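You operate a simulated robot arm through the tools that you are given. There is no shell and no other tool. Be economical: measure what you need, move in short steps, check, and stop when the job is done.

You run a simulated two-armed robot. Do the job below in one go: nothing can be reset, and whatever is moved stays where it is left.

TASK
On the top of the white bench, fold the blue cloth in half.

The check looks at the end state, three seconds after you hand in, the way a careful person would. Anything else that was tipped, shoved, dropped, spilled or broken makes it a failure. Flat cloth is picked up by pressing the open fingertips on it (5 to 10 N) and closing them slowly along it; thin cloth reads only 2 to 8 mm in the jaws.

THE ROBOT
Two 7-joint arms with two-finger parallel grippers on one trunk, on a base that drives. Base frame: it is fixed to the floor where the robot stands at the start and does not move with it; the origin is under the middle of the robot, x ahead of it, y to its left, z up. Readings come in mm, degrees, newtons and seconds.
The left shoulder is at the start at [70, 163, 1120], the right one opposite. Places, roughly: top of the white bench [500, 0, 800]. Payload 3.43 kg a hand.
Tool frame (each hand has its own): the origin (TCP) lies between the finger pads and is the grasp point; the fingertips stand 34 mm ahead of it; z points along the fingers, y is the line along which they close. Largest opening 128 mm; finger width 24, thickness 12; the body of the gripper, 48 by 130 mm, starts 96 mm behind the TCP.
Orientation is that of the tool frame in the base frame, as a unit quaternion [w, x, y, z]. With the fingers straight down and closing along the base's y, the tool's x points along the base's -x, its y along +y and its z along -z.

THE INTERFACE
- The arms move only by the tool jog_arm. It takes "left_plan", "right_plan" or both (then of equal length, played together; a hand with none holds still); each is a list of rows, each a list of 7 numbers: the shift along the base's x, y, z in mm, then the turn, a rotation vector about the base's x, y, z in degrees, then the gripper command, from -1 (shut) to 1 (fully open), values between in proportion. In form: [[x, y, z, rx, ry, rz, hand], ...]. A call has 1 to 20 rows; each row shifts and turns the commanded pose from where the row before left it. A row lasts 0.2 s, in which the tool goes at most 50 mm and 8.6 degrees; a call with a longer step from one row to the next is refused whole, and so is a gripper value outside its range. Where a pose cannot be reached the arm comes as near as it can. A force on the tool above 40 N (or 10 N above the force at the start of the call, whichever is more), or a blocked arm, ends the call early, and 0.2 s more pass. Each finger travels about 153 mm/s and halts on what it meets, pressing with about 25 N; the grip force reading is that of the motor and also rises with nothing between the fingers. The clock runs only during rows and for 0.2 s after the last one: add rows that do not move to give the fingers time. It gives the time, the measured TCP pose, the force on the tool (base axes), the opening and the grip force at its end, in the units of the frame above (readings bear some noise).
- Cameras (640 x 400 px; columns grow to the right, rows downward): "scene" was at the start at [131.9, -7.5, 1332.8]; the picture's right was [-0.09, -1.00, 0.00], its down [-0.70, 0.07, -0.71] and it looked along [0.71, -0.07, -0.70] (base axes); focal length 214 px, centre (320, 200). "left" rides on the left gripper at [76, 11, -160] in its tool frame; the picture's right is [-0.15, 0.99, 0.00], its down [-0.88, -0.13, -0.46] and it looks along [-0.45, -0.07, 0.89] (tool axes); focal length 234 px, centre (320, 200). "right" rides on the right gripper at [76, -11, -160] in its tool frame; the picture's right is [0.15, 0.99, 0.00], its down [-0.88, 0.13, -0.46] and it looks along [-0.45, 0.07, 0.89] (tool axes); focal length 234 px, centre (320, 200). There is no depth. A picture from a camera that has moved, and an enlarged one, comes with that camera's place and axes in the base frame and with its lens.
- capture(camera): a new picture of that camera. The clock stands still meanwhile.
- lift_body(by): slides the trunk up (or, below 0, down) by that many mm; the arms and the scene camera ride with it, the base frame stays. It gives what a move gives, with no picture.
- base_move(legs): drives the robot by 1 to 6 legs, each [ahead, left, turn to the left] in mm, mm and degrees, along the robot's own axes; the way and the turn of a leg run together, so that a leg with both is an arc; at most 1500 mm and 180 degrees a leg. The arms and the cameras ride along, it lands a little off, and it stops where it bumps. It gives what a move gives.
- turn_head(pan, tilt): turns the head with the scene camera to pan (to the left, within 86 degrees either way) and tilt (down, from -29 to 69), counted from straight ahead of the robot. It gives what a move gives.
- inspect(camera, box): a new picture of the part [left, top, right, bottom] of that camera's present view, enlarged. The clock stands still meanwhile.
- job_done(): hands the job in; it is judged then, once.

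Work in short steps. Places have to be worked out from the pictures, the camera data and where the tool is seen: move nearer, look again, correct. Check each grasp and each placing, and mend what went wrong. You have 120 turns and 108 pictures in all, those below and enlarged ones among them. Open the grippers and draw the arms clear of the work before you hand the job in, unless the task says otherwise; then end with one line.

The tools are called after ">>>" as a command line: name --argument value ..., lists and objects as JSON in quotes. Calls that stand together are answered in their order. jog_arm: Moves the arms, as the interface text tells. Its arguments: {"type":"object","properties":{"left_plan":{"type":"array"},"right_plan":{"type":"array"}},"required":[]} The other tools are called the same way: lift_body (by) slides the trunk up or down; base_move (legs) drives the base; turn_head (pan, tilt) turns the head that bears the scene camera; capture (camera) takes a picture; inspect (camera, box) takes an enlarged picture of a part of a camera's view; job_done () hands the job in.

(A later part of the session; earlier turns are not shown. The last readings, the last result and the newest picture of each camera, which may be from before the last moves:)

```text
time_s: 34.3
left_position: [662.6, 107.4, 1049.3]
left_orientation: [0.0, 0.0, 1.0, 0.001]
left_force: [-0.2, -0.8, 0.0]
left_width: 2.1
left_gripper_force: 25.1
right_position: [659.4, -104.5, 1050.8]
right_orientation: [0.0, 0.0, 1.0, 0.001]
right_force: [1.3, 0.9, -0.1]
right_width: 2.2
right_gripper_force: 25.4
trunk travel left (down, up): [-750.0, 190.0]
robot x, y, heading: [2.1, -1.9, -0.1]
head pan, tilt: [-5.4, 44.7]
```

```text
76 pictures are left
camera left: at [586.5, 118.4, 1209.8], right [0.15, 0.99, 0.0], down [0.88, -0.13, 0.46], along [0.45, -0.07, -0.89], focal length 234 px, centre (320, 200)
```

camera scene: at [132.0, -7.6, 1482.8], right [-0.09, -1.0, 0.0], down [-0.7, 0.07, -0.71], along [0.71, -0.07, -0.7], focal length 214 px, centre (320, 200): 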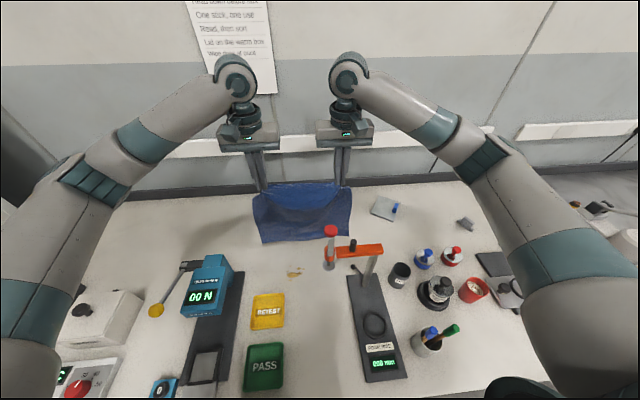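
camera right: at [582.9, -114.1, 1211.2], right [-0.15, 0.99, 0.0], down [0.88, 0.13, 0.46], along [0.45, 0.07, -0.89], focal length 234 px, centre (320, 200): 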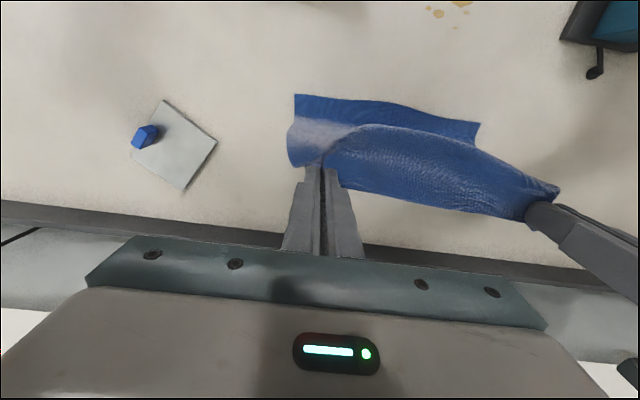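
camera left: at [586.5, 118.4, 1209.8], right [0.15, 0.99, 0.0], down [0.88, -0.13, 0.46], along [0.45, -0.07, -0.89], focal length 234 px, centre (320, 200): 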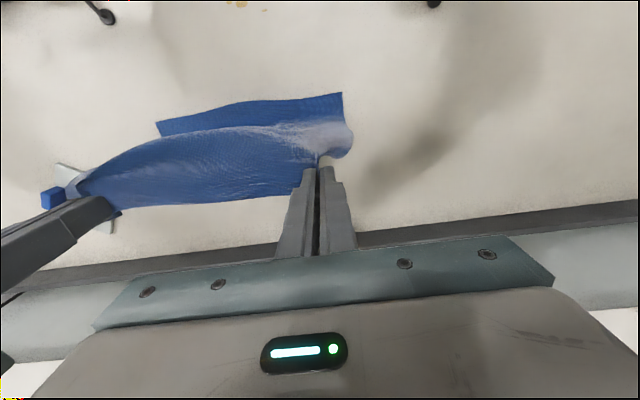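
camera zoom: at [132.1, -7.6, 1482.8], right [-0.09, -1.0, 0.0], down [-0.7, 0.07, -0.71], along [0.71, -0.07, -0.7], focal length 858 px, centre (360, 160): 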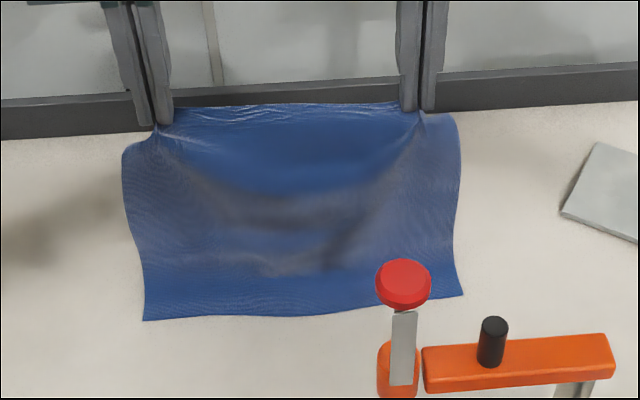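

The near edge is square on the bench at x≈607 and the fold line should be about x≈742. I'll continue laying to hand x≈723, z≈980, slowly.

>>> jog_arm --left_plan '[[8, 0, -8, 0, 0, 0, -1], [8, 0, -8, 0, 0, 0, -1], [8, 0, -8, 0, 0, 0, -1], [8, 0, -9, 0, 0, 0, -1], [8, 0, -9, 0, 0, 0, -1], [8, 0, -9, 0, 0, 0, -1], [7, 0, -9, 0, 0, 0, -1], [6, 0, -9, 0, 0, 0, -1], [0, 0, 0, 0, 0, 0, -1]]' --right_plan '[[8, 0, -8, 0, 0, 0, -1], [8, 0, -8, 0, 0, 0, -1], [8, 0, -8, 0, 0, 0, -1], [8, 0, -9, 0, 0, 0, -1], [8, 0, -9, 0, 0, 0, -1], [8, 0, -9, 0, 0, 0, -1], [7, 0, -9, 0, 0, 0, -1], [6, 0, -9, 0, 0, 0, -1], [0, 0, 0, 0, 0, 0, -1]]'

>>> inspect --camera "scene" --box '[230, 160, 390, 260]'

>>> capture --camera "right"

```text
time_s: 36.3
left_position: [721.1, 107.0, 981.6]
left_orientation: [0.0, -0.001, 1.0, 0.001]
left_force: [-0.3, -1.0, -0.9]
left_width: 2.3
left_gripper_force: 25.2
right_position: [720.1, -105.1, 981.3]
right_orientation: [0.0, 0.0, 1.0, 0.0]
right_force: [0.8, 0.6, -0.2]
right_width: 2.5
right_gripper_force: 24.9
trunk travel left (down, up): [-750.0, 190.0]
robot x, y, heading: [0.3, 2.0, 0.0]
head pan, tilt: [-5.4, 44.7]
```

```text
4.00 times, centred on (310, 210) of scene
camera zoom: at [131.6, -7.6, 1482.8], right [-0.09, -1.0, 0.0], down [-0.7, 0.07, -0.71], along [0.71, -0.07, -0.7], focal length 858 px, centre (360, 160)
```

zoom: 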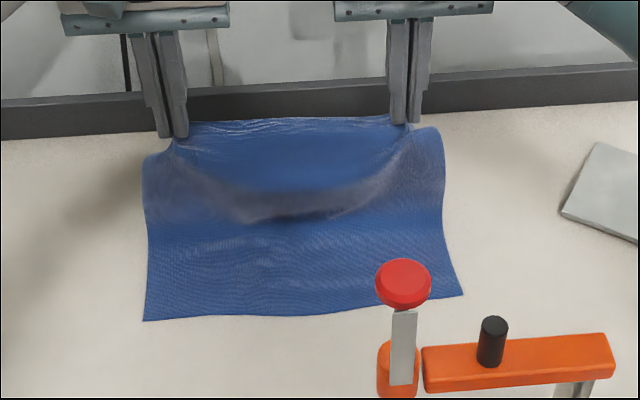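

```text
74 pictures are left
camera right: at [643.8, -115.4, 1141.4], right [-0.15, 0.99, 0.0], down [0.88, 0.13, 0.46], along [0.45, 0.07, -0.89], focal length 234 px, centre (320, 200)
```

right: 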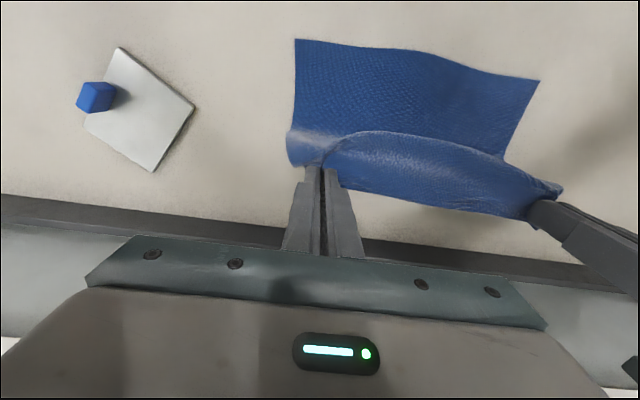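

The lower half lies flat and square. Now I'll fold the held edge back toward the robot along an arc down to hand x≈625, just above the near edge.

>>> jog_arm --left_plan '[[-10, 0, -5, 0, 0, 0, -1], [-11, 0, -5, 0, 0, 0, -1], [-15, 0, -7, 0, 0, 0, -1], [-15, 0, -8, 0, 0, 0, -1], [-13, 0, -11, 0, 0, 0, -1], [-12, 0, -11, 0, 0, 0, -1], [-7, 0, -11, 0, 0, 0, -1], [-7, 0, -11, 0, 0, 0, -1], [-3, 0, -10, 0, 0, 0, -1], [-3, 0, -10, 0, 0, 0, -1], [0, 0, 0, 0, 0, 0, -1]]' --right_plan '[[-10, 0, -5, 0, 0, 0, -1], [-11, 0, -5, 0, 0, 0, -1], [-15, 0, -7, 0, 0, 0, -1], [-15, 0, -8, 0, 0, 0, -1], [-13, 0, -11, 0, 0, 0, -1], [-12, 0, -11, 0, 0, 0, -1], [-7, 0, -11, 0, 0, 0, -1], [-7, 0, -11, 0, 0, 0, -1], [-3, 0, -10, 0, 0, 0, -1], [-3, 0, -10, 0, 0, 0, -1], [0, 0, 0, 0, 0, 0, -1]]'

>>> inspect --camera "scene" --box '[230, 160, 390, 260]'

>>> capture --camera "right"

>>> capture --camera "left"

```text
time_s: 38.7
left_position: [626.9, 107.2, 892.3]
left_orientation: [0.0, -0.001, 1.0, 0.001]
left_force: [0.1, -0.1, 0.0]
left_width: 2.6
left_gripper_force: 25.6
right_position: [623.3, -105.1, 893.7]
right_orientation: [0.0, 0.0, 1.0, 0.001]
right_force: [-0.5, 1.0, 0.3]
right_width: 2.2
right_gripper_force: 25.0
trunk travel left (down, up): [-750.0, 190.0]
robot x, y, heading: [2.6, 6.4, 0.1]
head pan, tilt: [-5.4, 44.7]
```

```text
4.00 times, centred on (310, 210) of scene
camera zoom: at [131.9, -7.6, 1482.8], right [-0.09, -1.0, 0.0], down [-0.7, 0.07, -0.71], along [0.71, -0.07, -0.7], focal length 858 px, centre (360, 160)
```

zoom: 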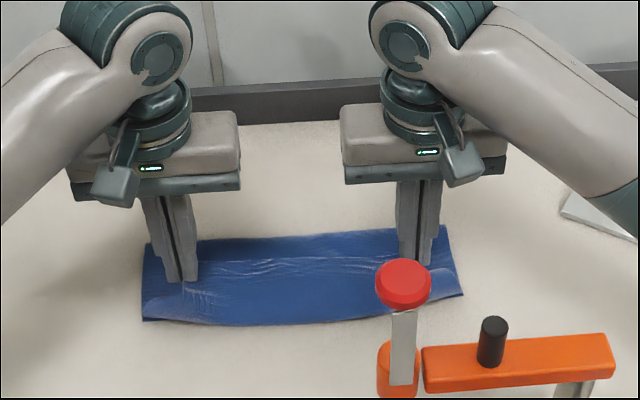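

```text
72 pictures are left
camera right: at [547.6, -114.5, 1052.7], right [-0.15, 0.99, 0.0], down [0.88, 0.13, 0.46], along [0.45, 0.07, -0.89], focal length 234 px, centre (320, 200)
```

right: 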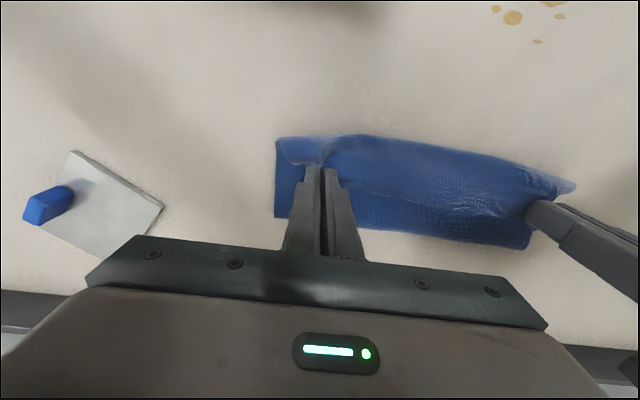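

```text
71 pictures are left
camera left: at [550.7, 118.2, 1051.3], right [0.15, 0.99, 0.0], down [0.88, -0.13, 0.46], along [0.45, -0.07, -0.89], focal length 234 px, centre (320, 200)
```

left: 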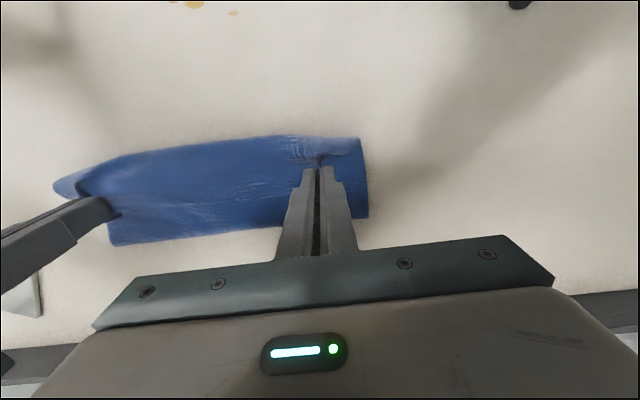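

The fold has formed well. I'll lower the hands until the held edge just rests on the lower layer.

>>> jog_arm --left_plan '[[0, 0, -8, 0, 0, 0, -1], [0, 0, -8, 0, 0, 0, -1], [0, 0, -8, 0, 0, 0, -1], [0, 0, -6, 0, 0, 0, -1], [0, 0, 0, 0, 0, 0, -1]]' --right_plan '[[0, 0, -8, 0, 0, 0, -1], [0, 0, -8, 0, 0, 0, -1], [0, 0, -8, 0, 0, 0, -1], [0, 0, -6, 0, 0, 0, -1], [0, 0, 0, 0, 0, 0, -1]]'

>>> inspect --camera "scene" --box '[240, 190, 360, 265]'

>>> inspect --camera "right" --box '[220, 90, 600, 290]'

>>> inspect --camera "left" --box '[40, 90, 420, 290]'

```text
time_s: 39.9
left_position: [625.4, 105.7, 863.1]
left_orientation: [0.001, -0.001, 1.0, -0.001]
left_force: [0.6, -0.7, 4.3]
left_width: 2.5
left_gripper_force: 24.9
right_position: [625.3, -105.3, 863.9]
right_orientation: [0.0, 0.0, 1.0, 0.0]
right_force: [-0.3, -0.9, 2.2]
right_width: 2.2
right_gripper_force: 25.0
trunk travel left (down, up): [-750.0, 190.0]
robot x, y, heading: [-0.3, 1.8, 0.0]
head pan, tilt: [-5.4, 44.7]
```

```text
5.33 times, centred on (300, 228) of scene
camera zoom: at [131.0, -7.2, 1483.0], right [-0.09, -1.0, 0.0], down [-0.7, 0.07, -0.71], along [0.71, -0.07, -0.7], focal length 1144 px, centre (427, 53)
```

zoom: 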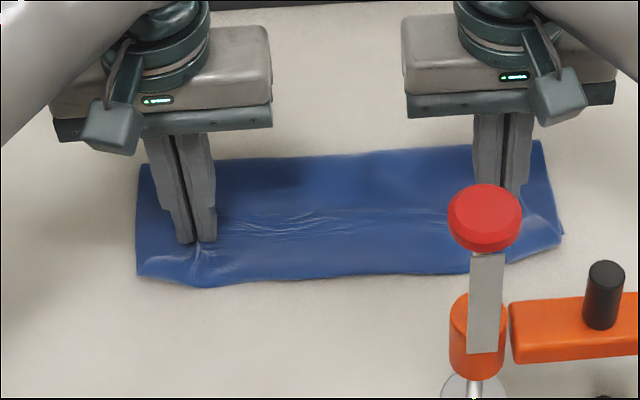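

```text
1.68 times, centred on (410, 190) of right
camera zoom: at [547.9, -114.5, 1023.7], right [-0.15, 0.99, 0.0], down [0.88, 0.13, 0.46], along [0.45, 0.07, -0.89], focal length 394 px, centre (168, 217)
```

zoom: 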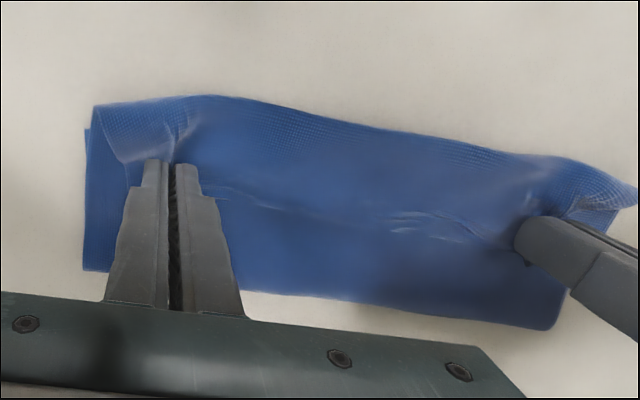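

```text
1.68 times, centred on (230, 190) of left
camera zoom: at [549.9, 118.1, 1021.7], right [0.15, 0.99, 0.0], down [0.88, -0.13, 0.46], along [0.45, -0.07, -0.89], focal length 394 px, centre (472, 217)
```

zoom: 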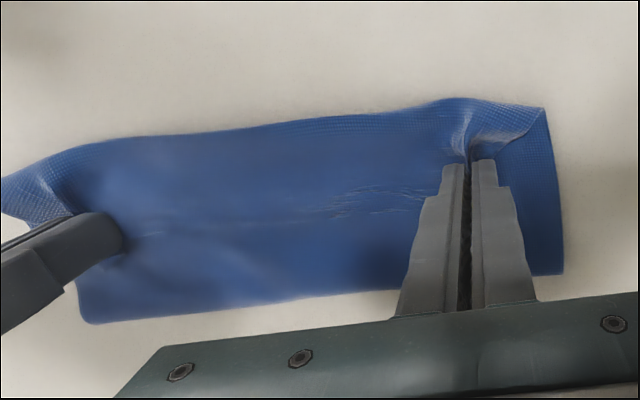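

The edge is down with light contact. The pinched corners are tucked in slightly and overhang the near edge by a few mm. I'll shift 5 mm away and 3 mm outward, then open slowly in light contact so the fingers spread the pinch back out.

>>> jog_arm --left_plan '[[5, 3, 3, 0, 0, 0, -1], [0, 0, -4, 0, 0, 0, -1], [0, 0, 0, 0, 0, 0, -0.96], [0, 0, 0, 0, 0, 0, -0.91], [0, 0, 0, 0, 0, 0, -0.86], [0, 0, 0, 0, 0, 0, -0.81], [0, 0, 0, 0, 0, 0, -0.76], [0, 0, 0, 0, 0, 0, -0.71], [0, 0, 0, 0, 0, 0, -0.66], [0, 0, 0, 0, 0, 0, -0.61], [0, 0, 0, 0, 0, 0, -0.56], [0, 0, 0, 0, 0, 0, -0.51], [0, 0, 0, 0, 0, 0, -0.46], [0, 0, 0, 0, 0, 0, -0.46]]' --right_plan '[[5, -3, 3, 0, 0, 0, -1], [0, 0, -4, 0, 0, 0, -1], [0, 0, 0, 0, 0, 0, -0.96], [0, 0, 0, 0, 0, 0, -0.91], [0, 0, 0, 0, 0, 0, -0.86], [0, 0, 0, 0, 0, 0, -0.81], [0, 0, 0, 0, 0, 0, -0.76], [0, 0, 0, 0, 0, 0, -0.71], [0, 0, 0, 0, 0, 0, -0.66], [0, 0, 0, 0, 0, 0, -0.61], [0, 0, 0, 0, 0, 0, -0.56], [0, 0, 0, 0, 0, 0, -0.51], [0, 0, 0, 0, 0, 0, -0.46], [0, 0, 0, 0, 0, 0, -0.46]]'

>>> inspect --camera "right" --box '[220, 90, 600, 290]'

>>> inspect --camera "left" --box '[40, 90, 420, 290]'

```text
time_s: 42.9
left_position: [629.4, 110.3, 861.4]
left_orientation: [0.0, -0.001, 1.0, 0.0]
left_force: [0.4, -0.3, -0.2]
left_width: 34.6
left_gripper_force: 0.0
right_position: [630.1, -108.1, 862.1]
right_orientation: [0.001, 0.0, 1.0, 0.0]
right_force: [-0.3, 0.6, 0.0]
right_width: 34.3
right_gripper_force: 0.0
trunk travel left (down, up): [-750.0, 190.0]
robot x, y, heading: [-1.5, -1.9, 0.1]
head pan, tilt: [-5.4, 44.7]
```

```text
1.68 times, centred on (410, 190) of right
camera zoom: at [553.0, -118.2, 1022.1], right [-0.15, 0.99, 0.0], down [0.88, 0.13, 0.46], along [0.45, 0.07, -0.89], focal length 394 px, centre (168, 217)
```

zoom: 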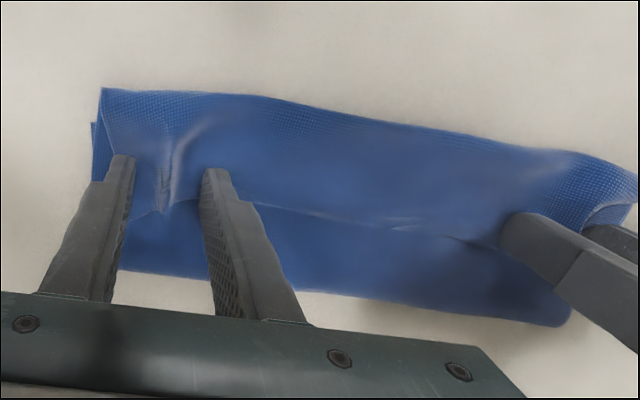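

```text
1.68 times, centred on (230, 190) of left
camera zoom: at [554.4, 121.0, 1020.4], right [0.15, 0.99, 0.0], down [0.88, -0.13, 0.46], along [0.45, -0.07, -0.89], focal length 394 px, centre (472, 217)
```

zoom: 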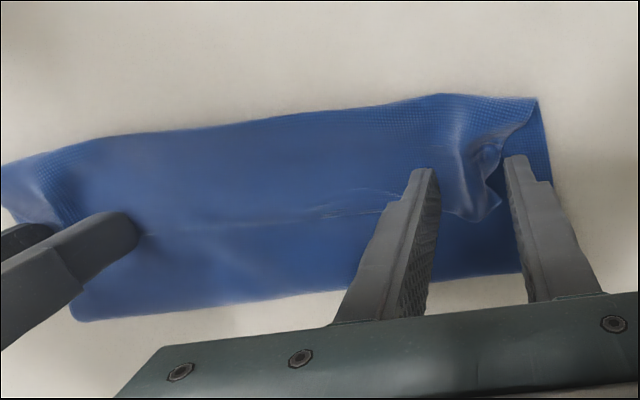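

The hem seems turned back about 30 mm on top, because the cloth looped around the grip. I'll lift the hands clear to see how it really lies.

>>> jog_arm --left_plan '[[0, 0, 10, 0, 0, 0, -0.46], [0, 0, 20, 0, 0, 0, -0.46], [0, 0, 40, 0, 0, 0, -0.46], [0, 0, 40, 0, 0, 0, -0.46], [0, 15, 40, 0, 0, 0, -0.46], [0, 40, 20, 0, 0, 0, -0.46], [0, 40, 0, 0, 0, 0, -0.46], [0, 40, 0, 0, 0, 0, -0.46], [0, 0, 0, 0, 0, 0, -0.46]]' --right_plan '[[0, 0, 10, 0, 0, 0, -0.46], [0, 0, 20, 0, 0, 0, -0.46], [0, 0, 40, 0, 0, 0, -0.46], [0, 0, 40, 0, 0, 0, -0.46], [0, -15, 40, 0, 0, 0, -0.46], [0, -40, 20, 0, 0, 0, -0.46], [0, -40, 0, 0, 0, 0, -0.46], [0, -40, 0, 0, 0, 0, -0.46], [0, 0, 0, 0, 0, 0, -0.46]]'

>>> inspect --camera "scene" --box '[240, 190, 360, 265]'

>>> capture --camera "right"

>>> capture --camera "left"

```text
time_s: 44.9
left_position: [630.3, 246.9, 1031.0]
left_orientation: [-0.001, -0.001, 1.0, 0.0]
left_force: [-0.5, 0.6, 0.2]
left_width: 34.5
left_gripper_force: 0.0
right_position: [630.7, -242.0, 1033.5]
right_orientation: [0.0, 0.0, 1.0, 0.0]
right_force: [-0.5, -0.7, -0.1]
right_width: 34.8
right_gripper_force: 0.1
trunk travel left (down, up): [-750.0, 190.0]
robot x, y, heading: [0.7, 2.0, -0.1]
head pan, tilt: [-5.4, 44.7]
```

```text
5.33 times, centred on (300, 228) of scene
camera zoom: at [132.5, -7.5, 1482.7], right [-0.09, -1.0, 0.0], down [-0.7, 0.07, -0.71], along [0.71, -0.07, -0.7], focal length 1144 px, centre (427, 53)
```

zoom: 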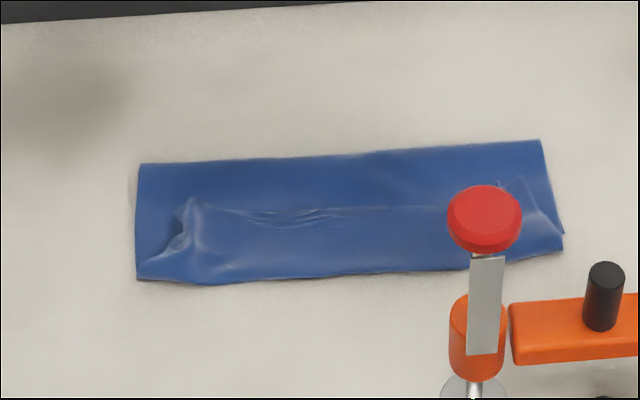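

```text
64 pictures are left
camera right: at [553.7, -252.3, 1192.9], right [-0.15, 0.99, 0.0], down [0.88, 0.13, 0.46], along [0.45, 0.07, -0.89], focal length 234 px, centre (320, 200)
```

right: 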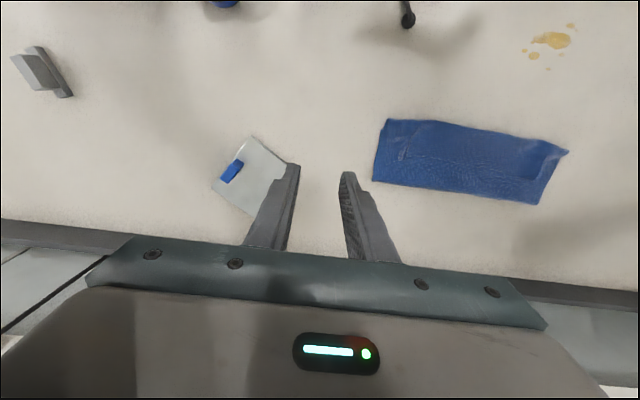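

```text
63 pictures are left
camera left: at [554.2, 257.4, 1189.1], right [0.15, 0.99, 0.0], down [0.88, -0.13, 0.45], along [0.45, -0.07, -0.89], focal length 234 px, centre (320, 200)
```

left: 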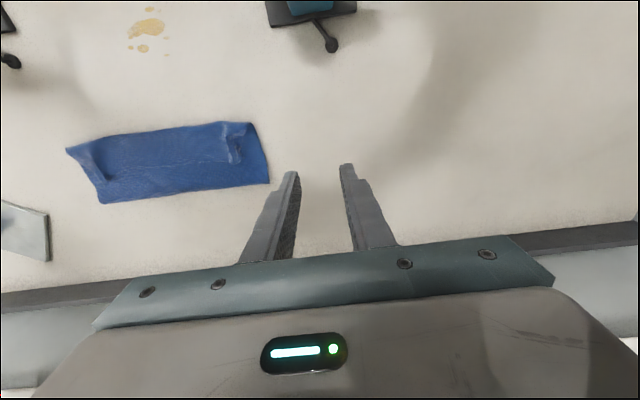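

The cloth now lies as a Z-fold: near edge ≈599, fold ≈705, turn ≈599, with the hem turned back on top at ≈655. I'll look closely at the hem so I can re-grasp just its edge and redo the fold properly.

>>> inspect --camera "right" --box '[360, 100, 580, 220]'

>>> inspect --camera "left" --box '[60, 100, 280, 220]'

>>> inspect --camera "scene" --box '[260, 210, 352, 252]'

```text
2.91 times, centred on (470, 160) of right
camera zoom: at [553.7, -252.3, 1192.9], right [-0.15, 0.99, 0.0], down [0.88, 0.13, 0.46], along [0.45, 0.07, -0.89], focal length 681 px, centre (-116, 316)
```

zoom: 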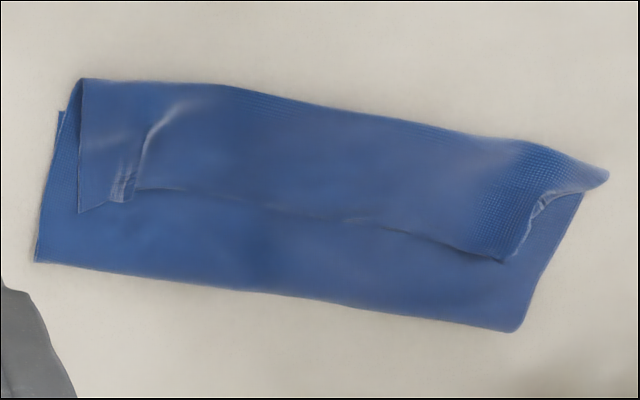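

```text
2.91 times, centred on (170, 160) of left
camera zoom: at [554.2, 257.4, 1189.1], right [0.15, 0.99, 0.0], down [0.88, -0.13, 0.45], along [0.45, -0.07, -0.89], focal length 681 px, centre (756, 316)
```

zoom: 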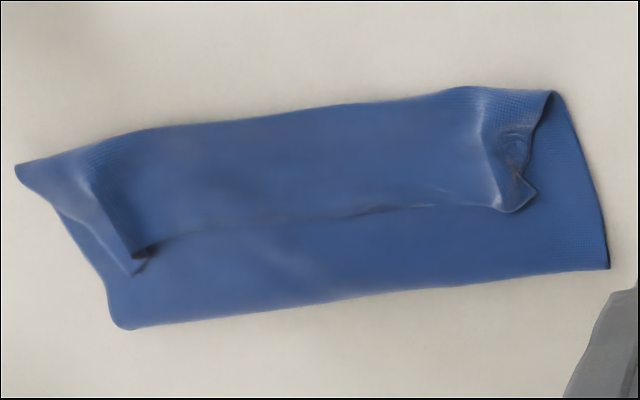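

```text
6.96 times, centred on (306, 231) of scene
camera zoom: at [132.5, -7.5, 1482.7], right [-0.09, -1.0, 0.0], down [-0.7, 0.07, -0.71], along [0.71, -0.07, -0.7], focal length 1492 px, centre (417, -16)
```

zoom: 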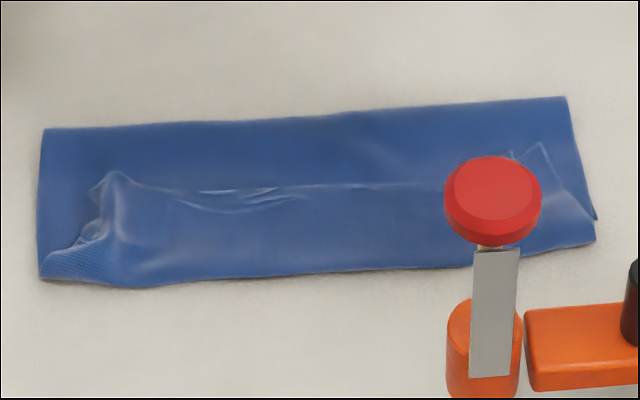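

The hem lies at x≈640–650, with the pinch ridges at y≈±103. I'll position both hands above the ridges with the fingers overlapping only about 10 mm of hem, opening 26 mm.

>>> jog_arm --left_plan '[[2, -29, 0, 0, 0, 0, -0.594], [3, -29, 0, 0, 0, 0, -0.594], [3, -29, 0, 0, 0, 0, -0.594], [3, -29, 0, 0, 0, 0, -0.594], [3, -28, 0, 0, 0, 0, -0.594], [0, 0, -35, 0, 0, 0, -0.594], [0, 0, -35, 0, 0, 0, -0.594], [0, 0, -35, 0, 0, 0, -0.594], [0, 0, -35, 0, 0, 0, -0.594], [0, 0, -13, 0, 0, 0, -0.594], [0, 0, 0, 0, 0, 0, -0.594]]' --right_plan '[[2, 28, 0, 0, 0, 0, -0.594], [3, 28, 0, 0, 0, 0, -0.594], [3, 28, 0, 0, 0, 0, -0.594], [3, 28, 0, 0, 0, 0, -0.594], [2, 27, 0, 0, 0, 0, -0.594], [0, 0, -36, 0, 0, 0, -0.594], [0, 0, -35, 0, 0, 0, -0.594], [0, 0, -35, 0, 0, 0, -0.594], [0, 0, -35, 0, 0, 0, -0.594], [0, 0, -14, 0, 0, 0, -0.594], [0, 0, 0, 0, 0, 0, -0.594]]'

>>> inspect --camera "right" --box '[220, 90, 440, 230]'

>>> inspect --camera "left" --box '[200, 90, 420, 230]'

```text
time_s: 47.3
left_position: [644.3, 100.9, 877.1]
left_orientation: [-0.001, -0.001, 1.0, 0.0]
left_force: [-0.7, 0.2, -0.6]
left_width: 26.2
left_gripper_force: 0.1
right_position: [643.3, -105.6, 875.0]
right_orientation: [0.0, 0.0, 1.0, 0.0]
right_force: [0.3, 0.9, 0.2]
right_width: 25.8
right_gripper_force: 0.0
trunk travel left (down, up): [-750.0, 190.0]
robot x, y, heading: [-0.7, 0.3, 0.0]
head pan, tilt: [-5.4, 44.7]
```

```text
2.86 times, centred on (330, 160) of right
camera zoom: at [566.8, -114.9, 1035.1], right [-0.15, 0.99, 0.0], down [0.88, 0.13, 0.46], along [0.45, 0.07, -0.89], focal length 669 px, centre (291, 314)
```

zoom: 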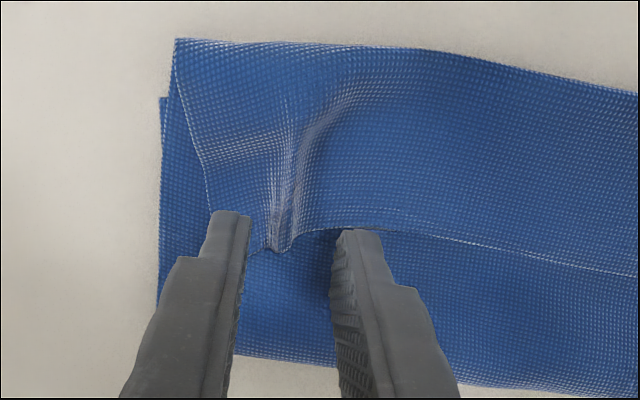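

```text
2.86 times, centred on (310, 160) of left
camera zoom: at [569.0, 113.0, 1036.6], right [0.15, 0.99, 0.0], down [0.88, -0.13, 0.46], along [0.45, -0.07, -0.89], focal length 669 px, centre (349, 314)
```

zoom: 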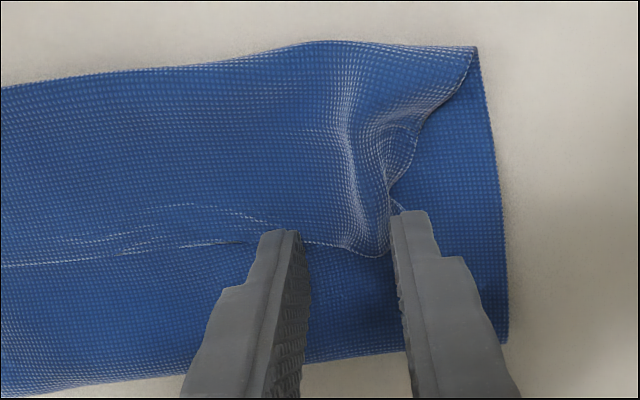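

The fingertips barely overlap the hem, so I'll shift 8 mm toward the robot and lower into light contact.

>>> jog_arm --left_plan '[[-8, 2, -3, 0, 0, 0, -0.594], [0, 0, -4, 0, 0, 0, -0.594], [0, 0, -3, 0, 0, 0, -0.594], [0, 0, -3, 0, 0, 0, -0.594], [0, 0, 0, 0, 0, 0, -0.594]]' --right_plan '[[-8, 0, -3, 0, 0, 0, -0.594], [0, 0, -4, 0, 0, 0, -0.594], [0, 0, -3, 0, 0, 0, -0.594], [0, 0, -2, 0, 0, 0, -0.594], [0, 0, 0, 0, 0, 0, -0.594]]'

```text
time_s: 48.5
left_position: [636.5, 104.7, 866.3]
left_orientation: [0.0, -0.001, 1.0, 0.0]
left_force: [-0.7, 0.0, -0.1]
left_width: 26.2
left_gripper_force: 0.0
right_position: [634.7, -102.6, 864.3]
right_orientation: [0.0, 0.001, 1.0, -0.001]
right_force: [-0.4, 0.6, -0.4]
right_width: 25.7
right_gripper_force: 0.0
trunk travel left (down, up): [-750.0, 190.0]
robot x, y, heading: [2.7, 1.7, 0.0]
head pan, tilt: [-5.4, 44.7]
```

>>> jog_arm --left_plan '[[0, 0, -2, 0, 0, 0, -0.594], [0, 0, -2, 0, 0, 0, -0.594], [0, 0, 0, 0, 0, 0, -0.594]]' --right_plan '[[0, 0, -2, 0, 0, 0, -0.594], [0, 0, -1, 0, 0, 0, -0.594], [0, 0, 0, 0, 0, 0, -0.594]]'

>>> inspect --camera "right" --box '[220, 90, 440, 230]'

>>> inspect --camera "left" --box '[200, 90, 420, 230]'

```text
time_s: 49.3
left_position: [635.9, 102.7, 861.4]
left_orientation: [0.0, 0.0, 1.0, 0.0]
left_force: [-0.5, 0.2, -0.4]
left_width: 25.7
left_gripper_force: 0.1
right_position: [634.8, -103.0, 863.0]
right_orientation: [0.0, 0.0, 1.0, 0.0]
right_force: [-0.1, -0.8, -1.0]
right_width: 26.0
right_gripper_force: 0.0
trunk travel left (down, up): [-750.0, 190.0]
robot x, y, heading: [0.9, 4.3, 0.3]
head pan, tilt: [-5.4, 44.7]
```

```text
2.86 times, centred on (330, 160) of right
camera zoom: at [558.1, -113.6, 1021.8], right [-0.15, 0.99, 0.0], down [0.88, 0.13, 0.46], along [0.45, 0.07, -0.89], focal length 669 px, centre (291, 314)
```

zoom: 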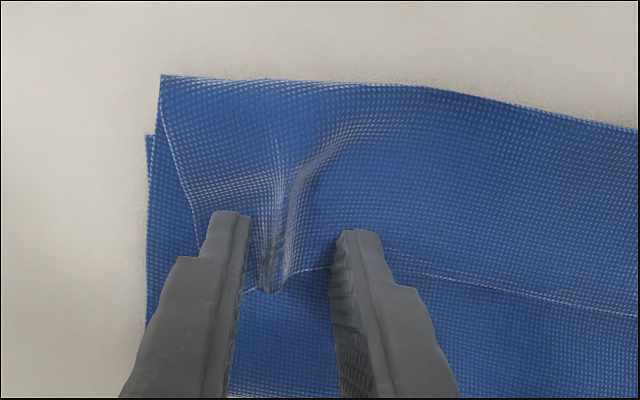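

```text
2.86 times, centred on (310, 160) of left
camera zoom: at [560.7, 115.1, 1020.1], right [0.15, 0.99, 0.0], down [0.88, -0.13, 0.46], along [0.45, -0.07, -0.89], focal length 669 px, centre (349, 314)
```

zoom: 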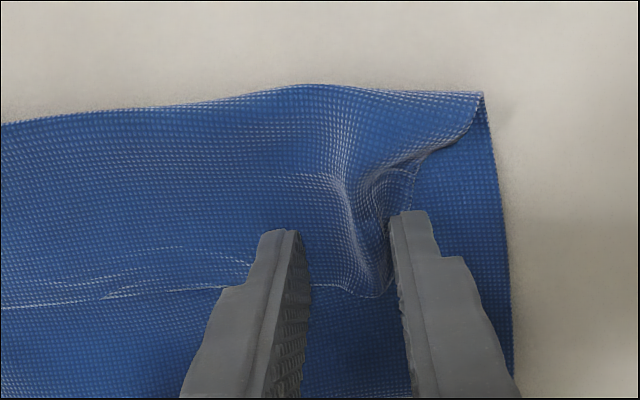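

The ridges are between the jaws and the overlap is about 15 mm. I'll lower a few mm to contact.

>>> jog_arm --left_plan '[[0, 0, -2, 0, 0, 0, -0.594], [0, 0, -1, 0, 0, 0, -0.594], [0, 0, 0, 0, 0, 0, -0.594]]' --right_plan '[[0, 0, -2, 0, 0, 0, -0.594], [0, 0, -2, 0, 0, 0, -0.594], [0, 0, 0, 0, 0, 0, -0.594]]'

```text
time_s: 50.1
left_position: [636.3, 101.0, 858.1]
left_orientation: [0.0, 0.0, 1.0, 0.0]
left_force: [-0.9, -0.6, -0.1]
left_width: 25.9
left_gripper_force: 0.1
right_position: [635.6, -104.4, 858.4]
right_orientation: [0.001, 0.0, 1.0, 0.0]
right_force: [0.5, -0.4, 0.3]
right_width: 26.0
right_gripper_force: 0.1
trunk travel left (down, up): [-750.0, 190.0]
robot x, y, heading: [-1.1, -1.7, -0.0]
head pan, tilt: [-5.4, 44.7]
```

I'll go 1.5 mm more and close slowly on the ridges.

>>> jog_arm --left_plan '[[0, 0, -1.5, 0, 0, 0, -0.594], [0, 0, 0, 0, 0, 0, -0.65], [0, 0, 0, 0, 0, 0, -0.7], [0, 0, 0, 0, 0, 0, -0.75], [0, 0, 0, 0, 0, 0, -0.8], [0, 0, 0, 0, 0, 0, -0.85], [0, 0, 0, 0, 0, 0, -0.9], [0, 0, 0, 0, 0, 0, -0.95], [0, 0, 0, 0, 0, 0, -1], [0, 0, 0, 0, 0, 0, -1], [0, 0, 0, 0, 0, 0, -1]]' --right_plan '[[0, 0, -1.5, 0, 0, 0, -0.594], [0, 0, 0, 0, 0, 0, -0.65], [0, 0, 0, 0, 0, 0, -0.7], [0, 0, 0, 0, 0, 0, -0.75], [0, 0, 0, 0, 0, 0, -0.8], [0, 0, 0, 0, 0, 0, -0.85], [0, 0, 0, 0, 0, 0, -0.9], [0, 0, 0, 0, 0, 0, -0.95], [0, 0, 0, 0, 0, 0, -1], [0, 0, 0, 0, 0, 0, -1], [0, 0, 0, 0, 0, 0, -1]]'

>>> inspect --camera "right" --box '[220, 90, 440, 230]'

>>> inspect --camera "left" --box '[200, 90, 420, 230]'

```text
time_s: 52.5
left_position: [636.0, 100.7, 857.0]
left_orientation: [0.0, 0.0, 1.0, 0.0]
left_force: [-0.1, -3.0, 1.2]
left_width: 2.7
left_gripper_force: 24.9
right_position: [634.3, -104.1, 856.9]
right_orientation: [0.0, 0.001, 1.0, 0.001]
right_force: [-0.3, 3.0, 5.1]
right_width: 2.7
right_gripper_force: 25.3
trunk travel left (down, up): [-750.0, 190.0]
robot x, y, heading: [-1.6, 0.8, -0.1]
head pan, tilt: [-5.4, 44.7]
```

```text
2.86 times, centred on (330, 160) of right
camera zoom: at [557.9, -114.5, 1017.3], right [-0.15, 0.99, 0.0], down [0.88, 0.13, 0.46], along [0.45, 0.07, -0.89], focal length 669 px, centre (291, 314)
```

zoom: 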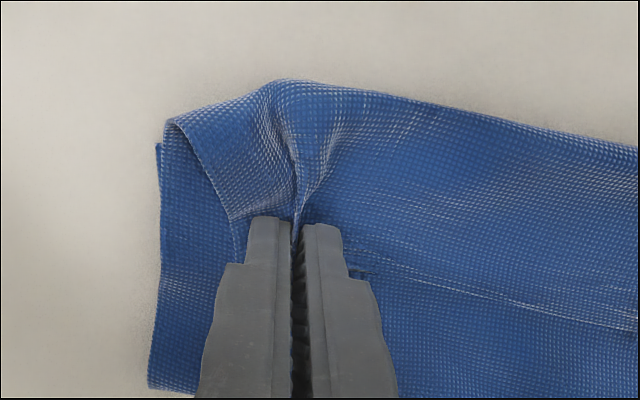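

```text
2.86 times, centred on (310, 160) of left
camera zoom: at [560.5, 113.3, 1016.9], right [0.15, 0.99, 0.0], down [0.88, -0.13, 0.46], along [0.45, -0.07, -0.89], focal length 669 px, centre (349, 314)
```

zoom: 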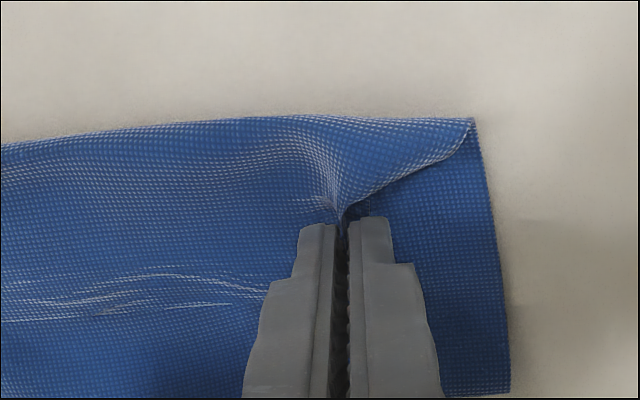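

Both hands hold the hem (2.7 mm). The hem naturally faces away from the robot, so the lower half should go down moving toward the robot, and the hem then comes back away; that way nothing has to flip. I'll lift to a free hang again first.

>>> jog_arm --left_plan '[[0, 0, 8, 0, 0, 0, -1], [0, 0, 12, 0, 0, 0, -1], [0, 0, 14, 0, 0, 0, -1], [0, 0, 14, 0, 0, 0, -1], [0, 0, 14, 0, 0, 0, -1], [0, 0, 14, 0, 0, 0, -1], [0, 0, 14, 0, 0, 0, -1], [3, 0, 15, 0, 0, 0, -1], [3, 0, 15, 0, 0, 0, -1], [3, 0, 15, 0, 0, 0, -1], [3, 0, 15, 0, 0, 0, -1], [3, 0, 15, 0, 0, 0, -1], [3, 0, 15, 0, 0, 0, -1], [3, 0, 15, 0, 0, 0, -1], [3, 0, 15, 0, 0, 0, -1], [3, 0, 15, 0, 0, 0, -1], [3, 0, 15, 0, 0, 0, -1], [3, 0, 15, 0, 0, 0, -1], [3, 0, 15, 0, 0, 0, -1], [0, 0, 0, 0, 0, 0, -1]]' --right_plan '[[0, 0, 8, 0, 0, 0, -1], [0, 0, 12, 0, 0, 0, -1], [0, 0, 14, 0, 0, 0, -1], [0, 0, 14, 0, 0, 0, -1], [0, 0, 14, 0, 0, 0, -1], [0, 0, 14, 0, 0, 0, -1], [0, 0, 14, 0, 0, 0, -1], [3, 0, 15, 0, 0, 0, -1], [3, 0, 15, 0, 0, 0, -1], [3, 0, 15, 0, 0, 0, -1], [3, 0, 15, 0, 0, 0, -1], [3, 0, 15, 0, 0, 0, -1], [3, 0, 15, 0, 0, 0, -1], [3, 0, 15, 0, 0, 0, -1], [3, 0, 15, 0, 0, 0, -1], [3, 0, 15, 0, 0, 0, -1], [3, 0, 15, 0, 0, 0, -1], [3, 0, 15, 0, 0, 0, -1], [3, 0, 15, 0, 0, 0, -1], [0, 0, 0, 0, 0, 0, -1]]'

>>> inspect --camera "scene" --box '[220, 140, 400, 252]'

```text
time_s: 56.7
left_position: [671.8, 104.1, 1125.5]
left_orientation: [-0.001, -0.001, 1.0, -0.001]
left_force: [0.3, -4.4, -0.4]
left_width: 2.4
left_gripper_force: 24.9
right_position: [672.3, -104.7, 1127.6]
right_orientation: [0.0, 0.0, 1.0, 0.0]
right_force: [1.3, 5.5, -0.2]
right_width: 2.3
right_gripper_force: 25.0
trunk travel left (down, up): [-750.0, 190.0]
robot x, y, heading: [-2.3, 1.1, 0.3]
head pan, tilt: [-5.4, 44.7]
```

```text
3.56 times, centred on (310, 196) of scene
camera zoom: at [132.3, -7.5, 1482.7], right [-0.09, -1.0, 0.0], down [-0.7, 0.07, -0.71], along [0.71, -0.07, -0.7], focal length 763 px, centre (356, 214)
```

zoom: 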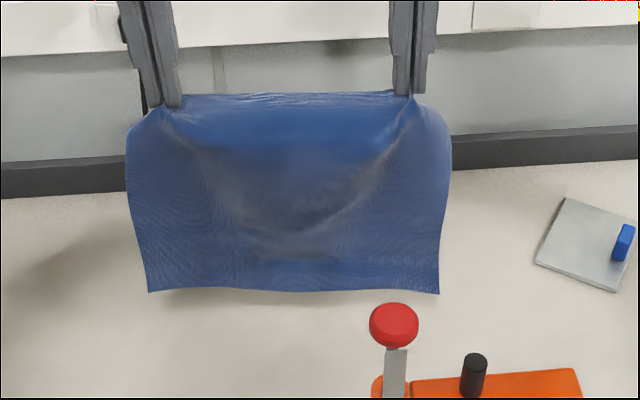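

It hangs cleanly with the bottom just clear. I'll move 50 mm away, dip so the bottom edge touches, then draw toward the robot at constant height so the edge trails behind.

>>> jog_arm --left_plan '[[10, 0, 0, 0, 0, 0, -1], [10, 0, 0, 0, 0, 0, -1], [10, 0, 0, 0, 0, 0, -1], [10, 0, 0, 0, 0, 0, -1], [10, 0, 0, 0, 0, 0, -1], [0, 0, 0, 0, 0, 0, -1], [-5, 0, -6, 0, 0, 0, -1], [-10, 0, -6, 0, 0, 0, -1], [-12, 0, -6, 0, 0, 0, -1], [-12, 0, -3, 0, 0, 0, -1], [-12, 0, 0, 0, 0, 0, -1], [-12, 0, 0, 0, 0, 0, -1], [-12, 0, 0, 0, 0, 0, -1], [0, 0, 0, 0, 0, 0, -1]]' --right_plan '[[10, 0, 0, 0, 0, 0, -1], [10, 0, 0, 0, 0, 0, -1], [10, 0, 0, 0, 0, 0, -1], [10, 0, 0, 0, 0, 0, -1], [10, 0, 0, 0, 0, 0, -1], [0, 0, 0, 0, 0, 0, -1], [-5, 0, -6, 0, 0, 0, -1], [-10, 0, -6, 0, 0, 0, -1], [-12, 0, -6, 0, 0, 0, -1], [-12, 0, -3, 0, 0, 0, -1], [-12, 0, 0, 0, 0, 0, -1], [-12, 0, 0, 0, 0, 0, -1], [-12, 0, 0, 0, 0, 0, -1], [0, 0, 0, 0, 0, 0, -1]]'

>>> inspect --camera "scene" --box '[220, 140, 400, 252]'

>>> inspect --camera "right" --box '[260, 70, 580, 270]'

```text
time_s: 59.7
left_position: [647.8, 103.0, 1106.2]
left_orientation: [0.0, -0.001, 1.0, 0.0]
left_force: [-0.3, -2.6, -0.2]
left_width: 2.5
left_gripper_force: 24.2
right_position: [646.2, -102.2, 1105.0]
right_orientation: [0.0, 0.0, 1.0, 0.0]
right_force: [1.5, 2.4, -0.8]
right_width: 2.4
right_gripper_force: 25.1
trunk travel left (down, up): [-750.0, 190.0]
robot x, y, heading: [0.6, 0.3, -0.2]
head pan, tilt: [-5.4, 44.7]
```

```text
3.56 times, centred on (310, 196) of scene
camera zoom: at [132.3, -7.6, 1482.7], right [-0.09, -1.0, 0.0], down [-0.7, 0.07, -0.71], along [0.71, -0.07, -0.7], focal length 763 px, centre (356, 214)
```

zoom: 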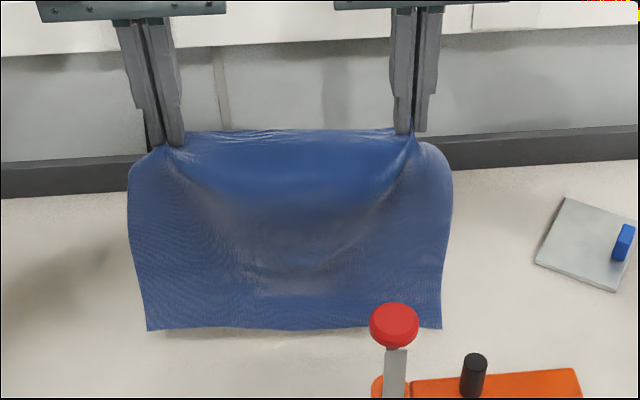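

```text
2.00 times, centred on (420, 170) of right
camera zoom: at [569.9, -113.2, 1265.3], right [-0.15, 0.99, 0.0], down [0.88, 0.13, 0.46], along [0.45, 0.07, -0.89], focal length 468 px, centre (120, 260)
```

zoom: 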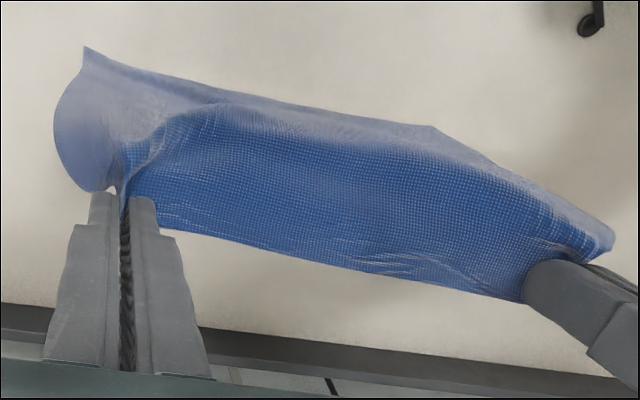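

The bottom edge is still about 40 mm up and leaning toward the robot. I'll move back out to x≈720, lower until it drags on the bench, then draw toward the robot at constant height.

>>> jog_arm --left_plan '[[10, 0, 0, 0, 0, 0, -1], [12, 0, 0, 0, 0, 0, -1], [12, 0, 0, 0, 0, 0, -1], [12, 0, 0, 0, 0, 0, -1], [12, 0, 0, 0, 0, 0, -1], [12, 0, 0, 0, 0, 0, -1], [5, 0, 0, 0, 0, 0, -1], [0, 0, -12, 0, 0, 0, -1], [0, 0, -12, 0, 0, 0, -1], [0, 0, -12, 0, 0, 0, -1], [0, 0, -10, 0, 0, 0, -1], [-6, 0, 0, 0, 0, 0, -1], [-10, 0, 0, 0, 0, 0, -1], [-12, 0, 0, 0, 0, 0, -1], [-12, 0, 0, 0, 0, 0, -1], [-12, 0, 0, 0, 0, 0, -1], [-12, 0, 0, 0, 0, 0, -1], [-12, 0, 0, 0, 0, 0, -1], [0, 0, 0, 0, 0, 0, -1]]' --right_plan '[[10, 0, 0, 0, 0, 0, -1], [12, 0, 0, 0, 0, 0, -1], [12, 0, 0, 0, 0, 0, -1], [12, 0, 0, 0, 0, 0, -1], [12, 0, 0, 0, 0, 0, -1], [12, 0, 0, 0, 0, 0, -1], [5, 0, 0, 0, 0, 0, -1], [0, 0, -12, 0, 0, 0, -1], [0, 0, -12, 0, 0, 0, -1], [0, 0, -12, 0, 0, 0, -1], [0, 0, -10, 0, 0, 0, -1], [-6, 0, 0, 0, 0, 0, -1], [-10, 0, 0, 0, 0, 0, -1], [-12, 0, 0, 0, 0, 0, -1], [-12, 0, 0, 0, 0, 0, -1], [-12, 0, 0, 0, 0, 0, -1], [-12, 0, 0, 0, 0, 0, -1], [-12, 0, 0, 0, 0, 0, -1], [0, 0, 0, 0, 0, 0, -1]]'

>>> inspect --camera "scene" --box '[220, 140, 400, 252]'

>>> inspect --camera "right" --box '[260, 70, 580, 270]'

```text
time_s: 63.7
left_position: [647.6, 103.3, 1061.0]
left_orientation: [-0.001, 0.0, 1.0, 0.0]
left_force: [-1.1, -4.7, -0.1]
left_width: 2.3
left_gripper_force: 24.7
right_position: [644.7, -105.1, 1058.8]
right_orientation: [0.0, 0.0, 1.0, 0.0]
right_force: [0.8, 5.1, -1.4]
right_width: 2.3
right_gripper_force: 24.7
trunk travel left (down, up): [-750.0, 190.0]
robot x, y, heading: [-0.8, 0.7, -0.0]
head pan, tilt: [-5.4, 44.7]
```

```text
3.56 times, centred on (310, 196) of scene
camera zoom: at [132.4, -7.6, 1482.7], right [-0.09, -1.0, 0.0], down [-0.7, 0.07, -0.71], along [0.71, -0.07, -0.7], focal length 763 px, centre (356, 214)
```

zoom: 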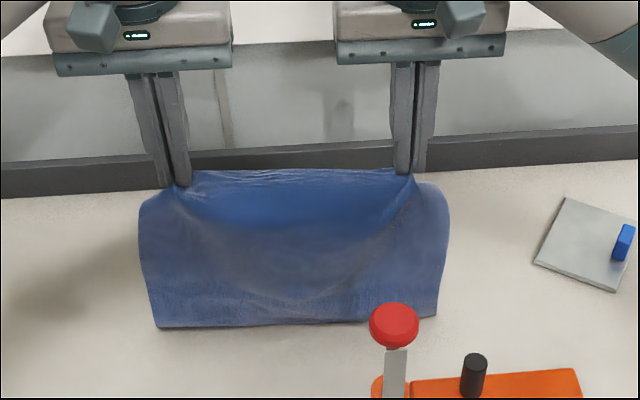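

```text
2.00 times, centred on (420, 170) of right
camera zoom: at [568.9, -114.5, 1219.4], right [-0.15, 0.99, 0.0], down [0.88, 0.13, 0.46], along [0.45, 0.07, -0.89], focal length 468 px, centre (120, 260)
```

zoom: 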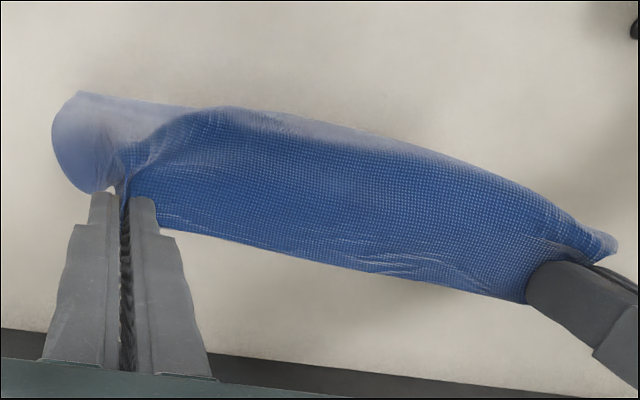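

The cloth now bends at the bench under the hands with the edge trailing behind. I'll continue laying: toward the robot and down one-to-one.

>>> jog_arm --left_plan '[[-8, 0, -6, 0, 0, 0, -1], [-8, 0, -7, 0, 0, 0, -1], [-8, 0, -8, 0, 0, 0, -1], [-8, 0, -8, 0, 0, 0, -1], [-8, 0, -8, 0, 0, 0, -1], [-8, 0, -8, 0, 0, 0, -1], [-8, 0, -8, 0, 0, 0, -1], [0, 0, 0, 0, 0, 0, -1]]' --right_plan '[[-8, 0, -6, 0, 0, 0, -1], [-8, 0, -7, 0, 0, 0, -1], [-8, 0, -8, 0, 0, 0, -1], [-8, 0, -8, 0, 0, 0, -1], [-8, 0, -8, 0, 0, 0, -1], [-8, 0, -8, 0, 0, 0, -1], [-8, 0, -8, 0, 0, 0, -1], [0, 0, 0, 0, 0, 0, -1]]'

>>> inspect --camera "scene" --box '[220, 140, 400, 252]'

>>> capture --camera "right"

>>> capture --camera "left"

```text
time_s: 65.5
left_position: [591.4, 104.5, 1007.0]
left_orientation: [-0.002, 0.0, 1.0, 0.001]
left_force: [-0.7, -3.5, -1.3]
left_width: 2.3
left_gripper_force: 25.1
right_position: [588.5, -102.8, 1005.3]
right_orientation: [-0.001, 0.0, 1.0, 0.0]
right_force: [1.1, 4.4, 0.4]
right_width: 2.5
right_gripper_force: 25.5
trunk travel left (down, up): [-750.0, 190.0]
robot x, y, heading: [1.3, -0.7, -0.1]
head pan, tilt: [-5.4, 44.7]
```

```text
3.56 times, centred on (310, 196) of scene
camera zoom: at [132.1, -7.6, 1482.8], right [-0.09, -1.0, 0.0], down [-0.7, 0.07, -0.71], along [0.71, -0.07, -0.7], focal length 763 px, centre (356, 214)
```

zoom: 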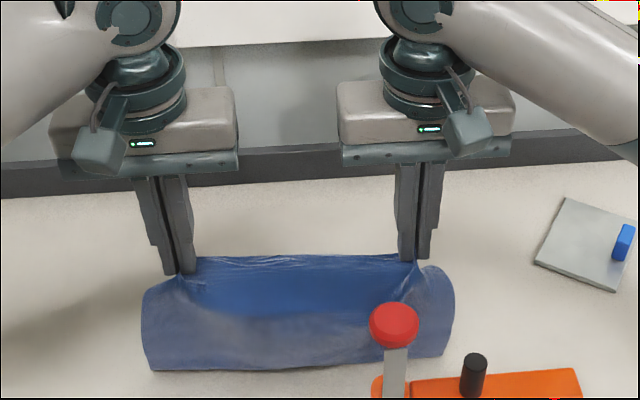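

```text
47 pictures are left
camera right: at [512.3, -112.9, 1166.7], right [-0.15, 0.99, 0.0], down [0.88, 0.13, 0.46], along [0.45, 0.07, -0.89], focal length 234 px, centre (320, 200)
```

right: 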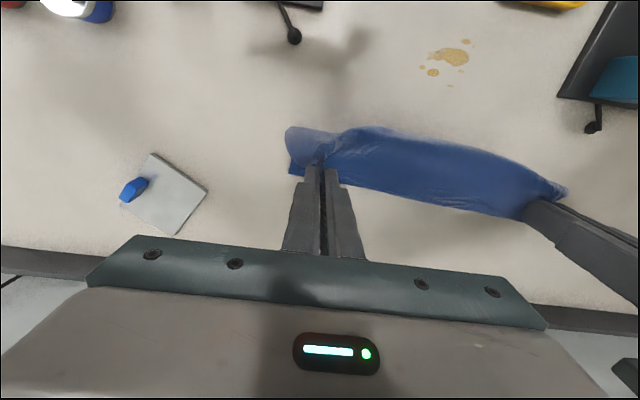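

```text
46 pictures are left
camera left: at [515.0, 115.4, 1166.2], right [0.15, 0.99, 0.0], down [0.88, -0.13, 0.45], along [0.45, -0.07, -0.89], focal length 234 px, centre (320, 200)
```

left: 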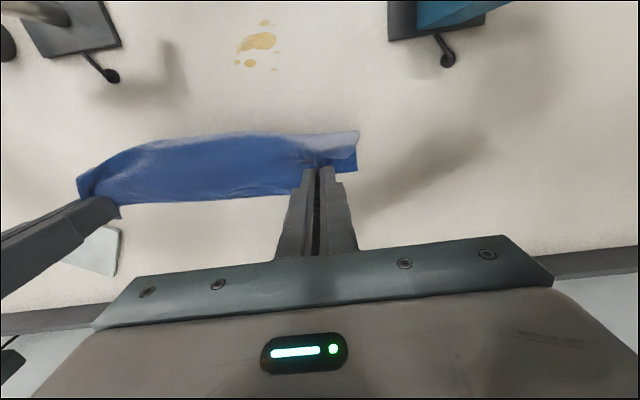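

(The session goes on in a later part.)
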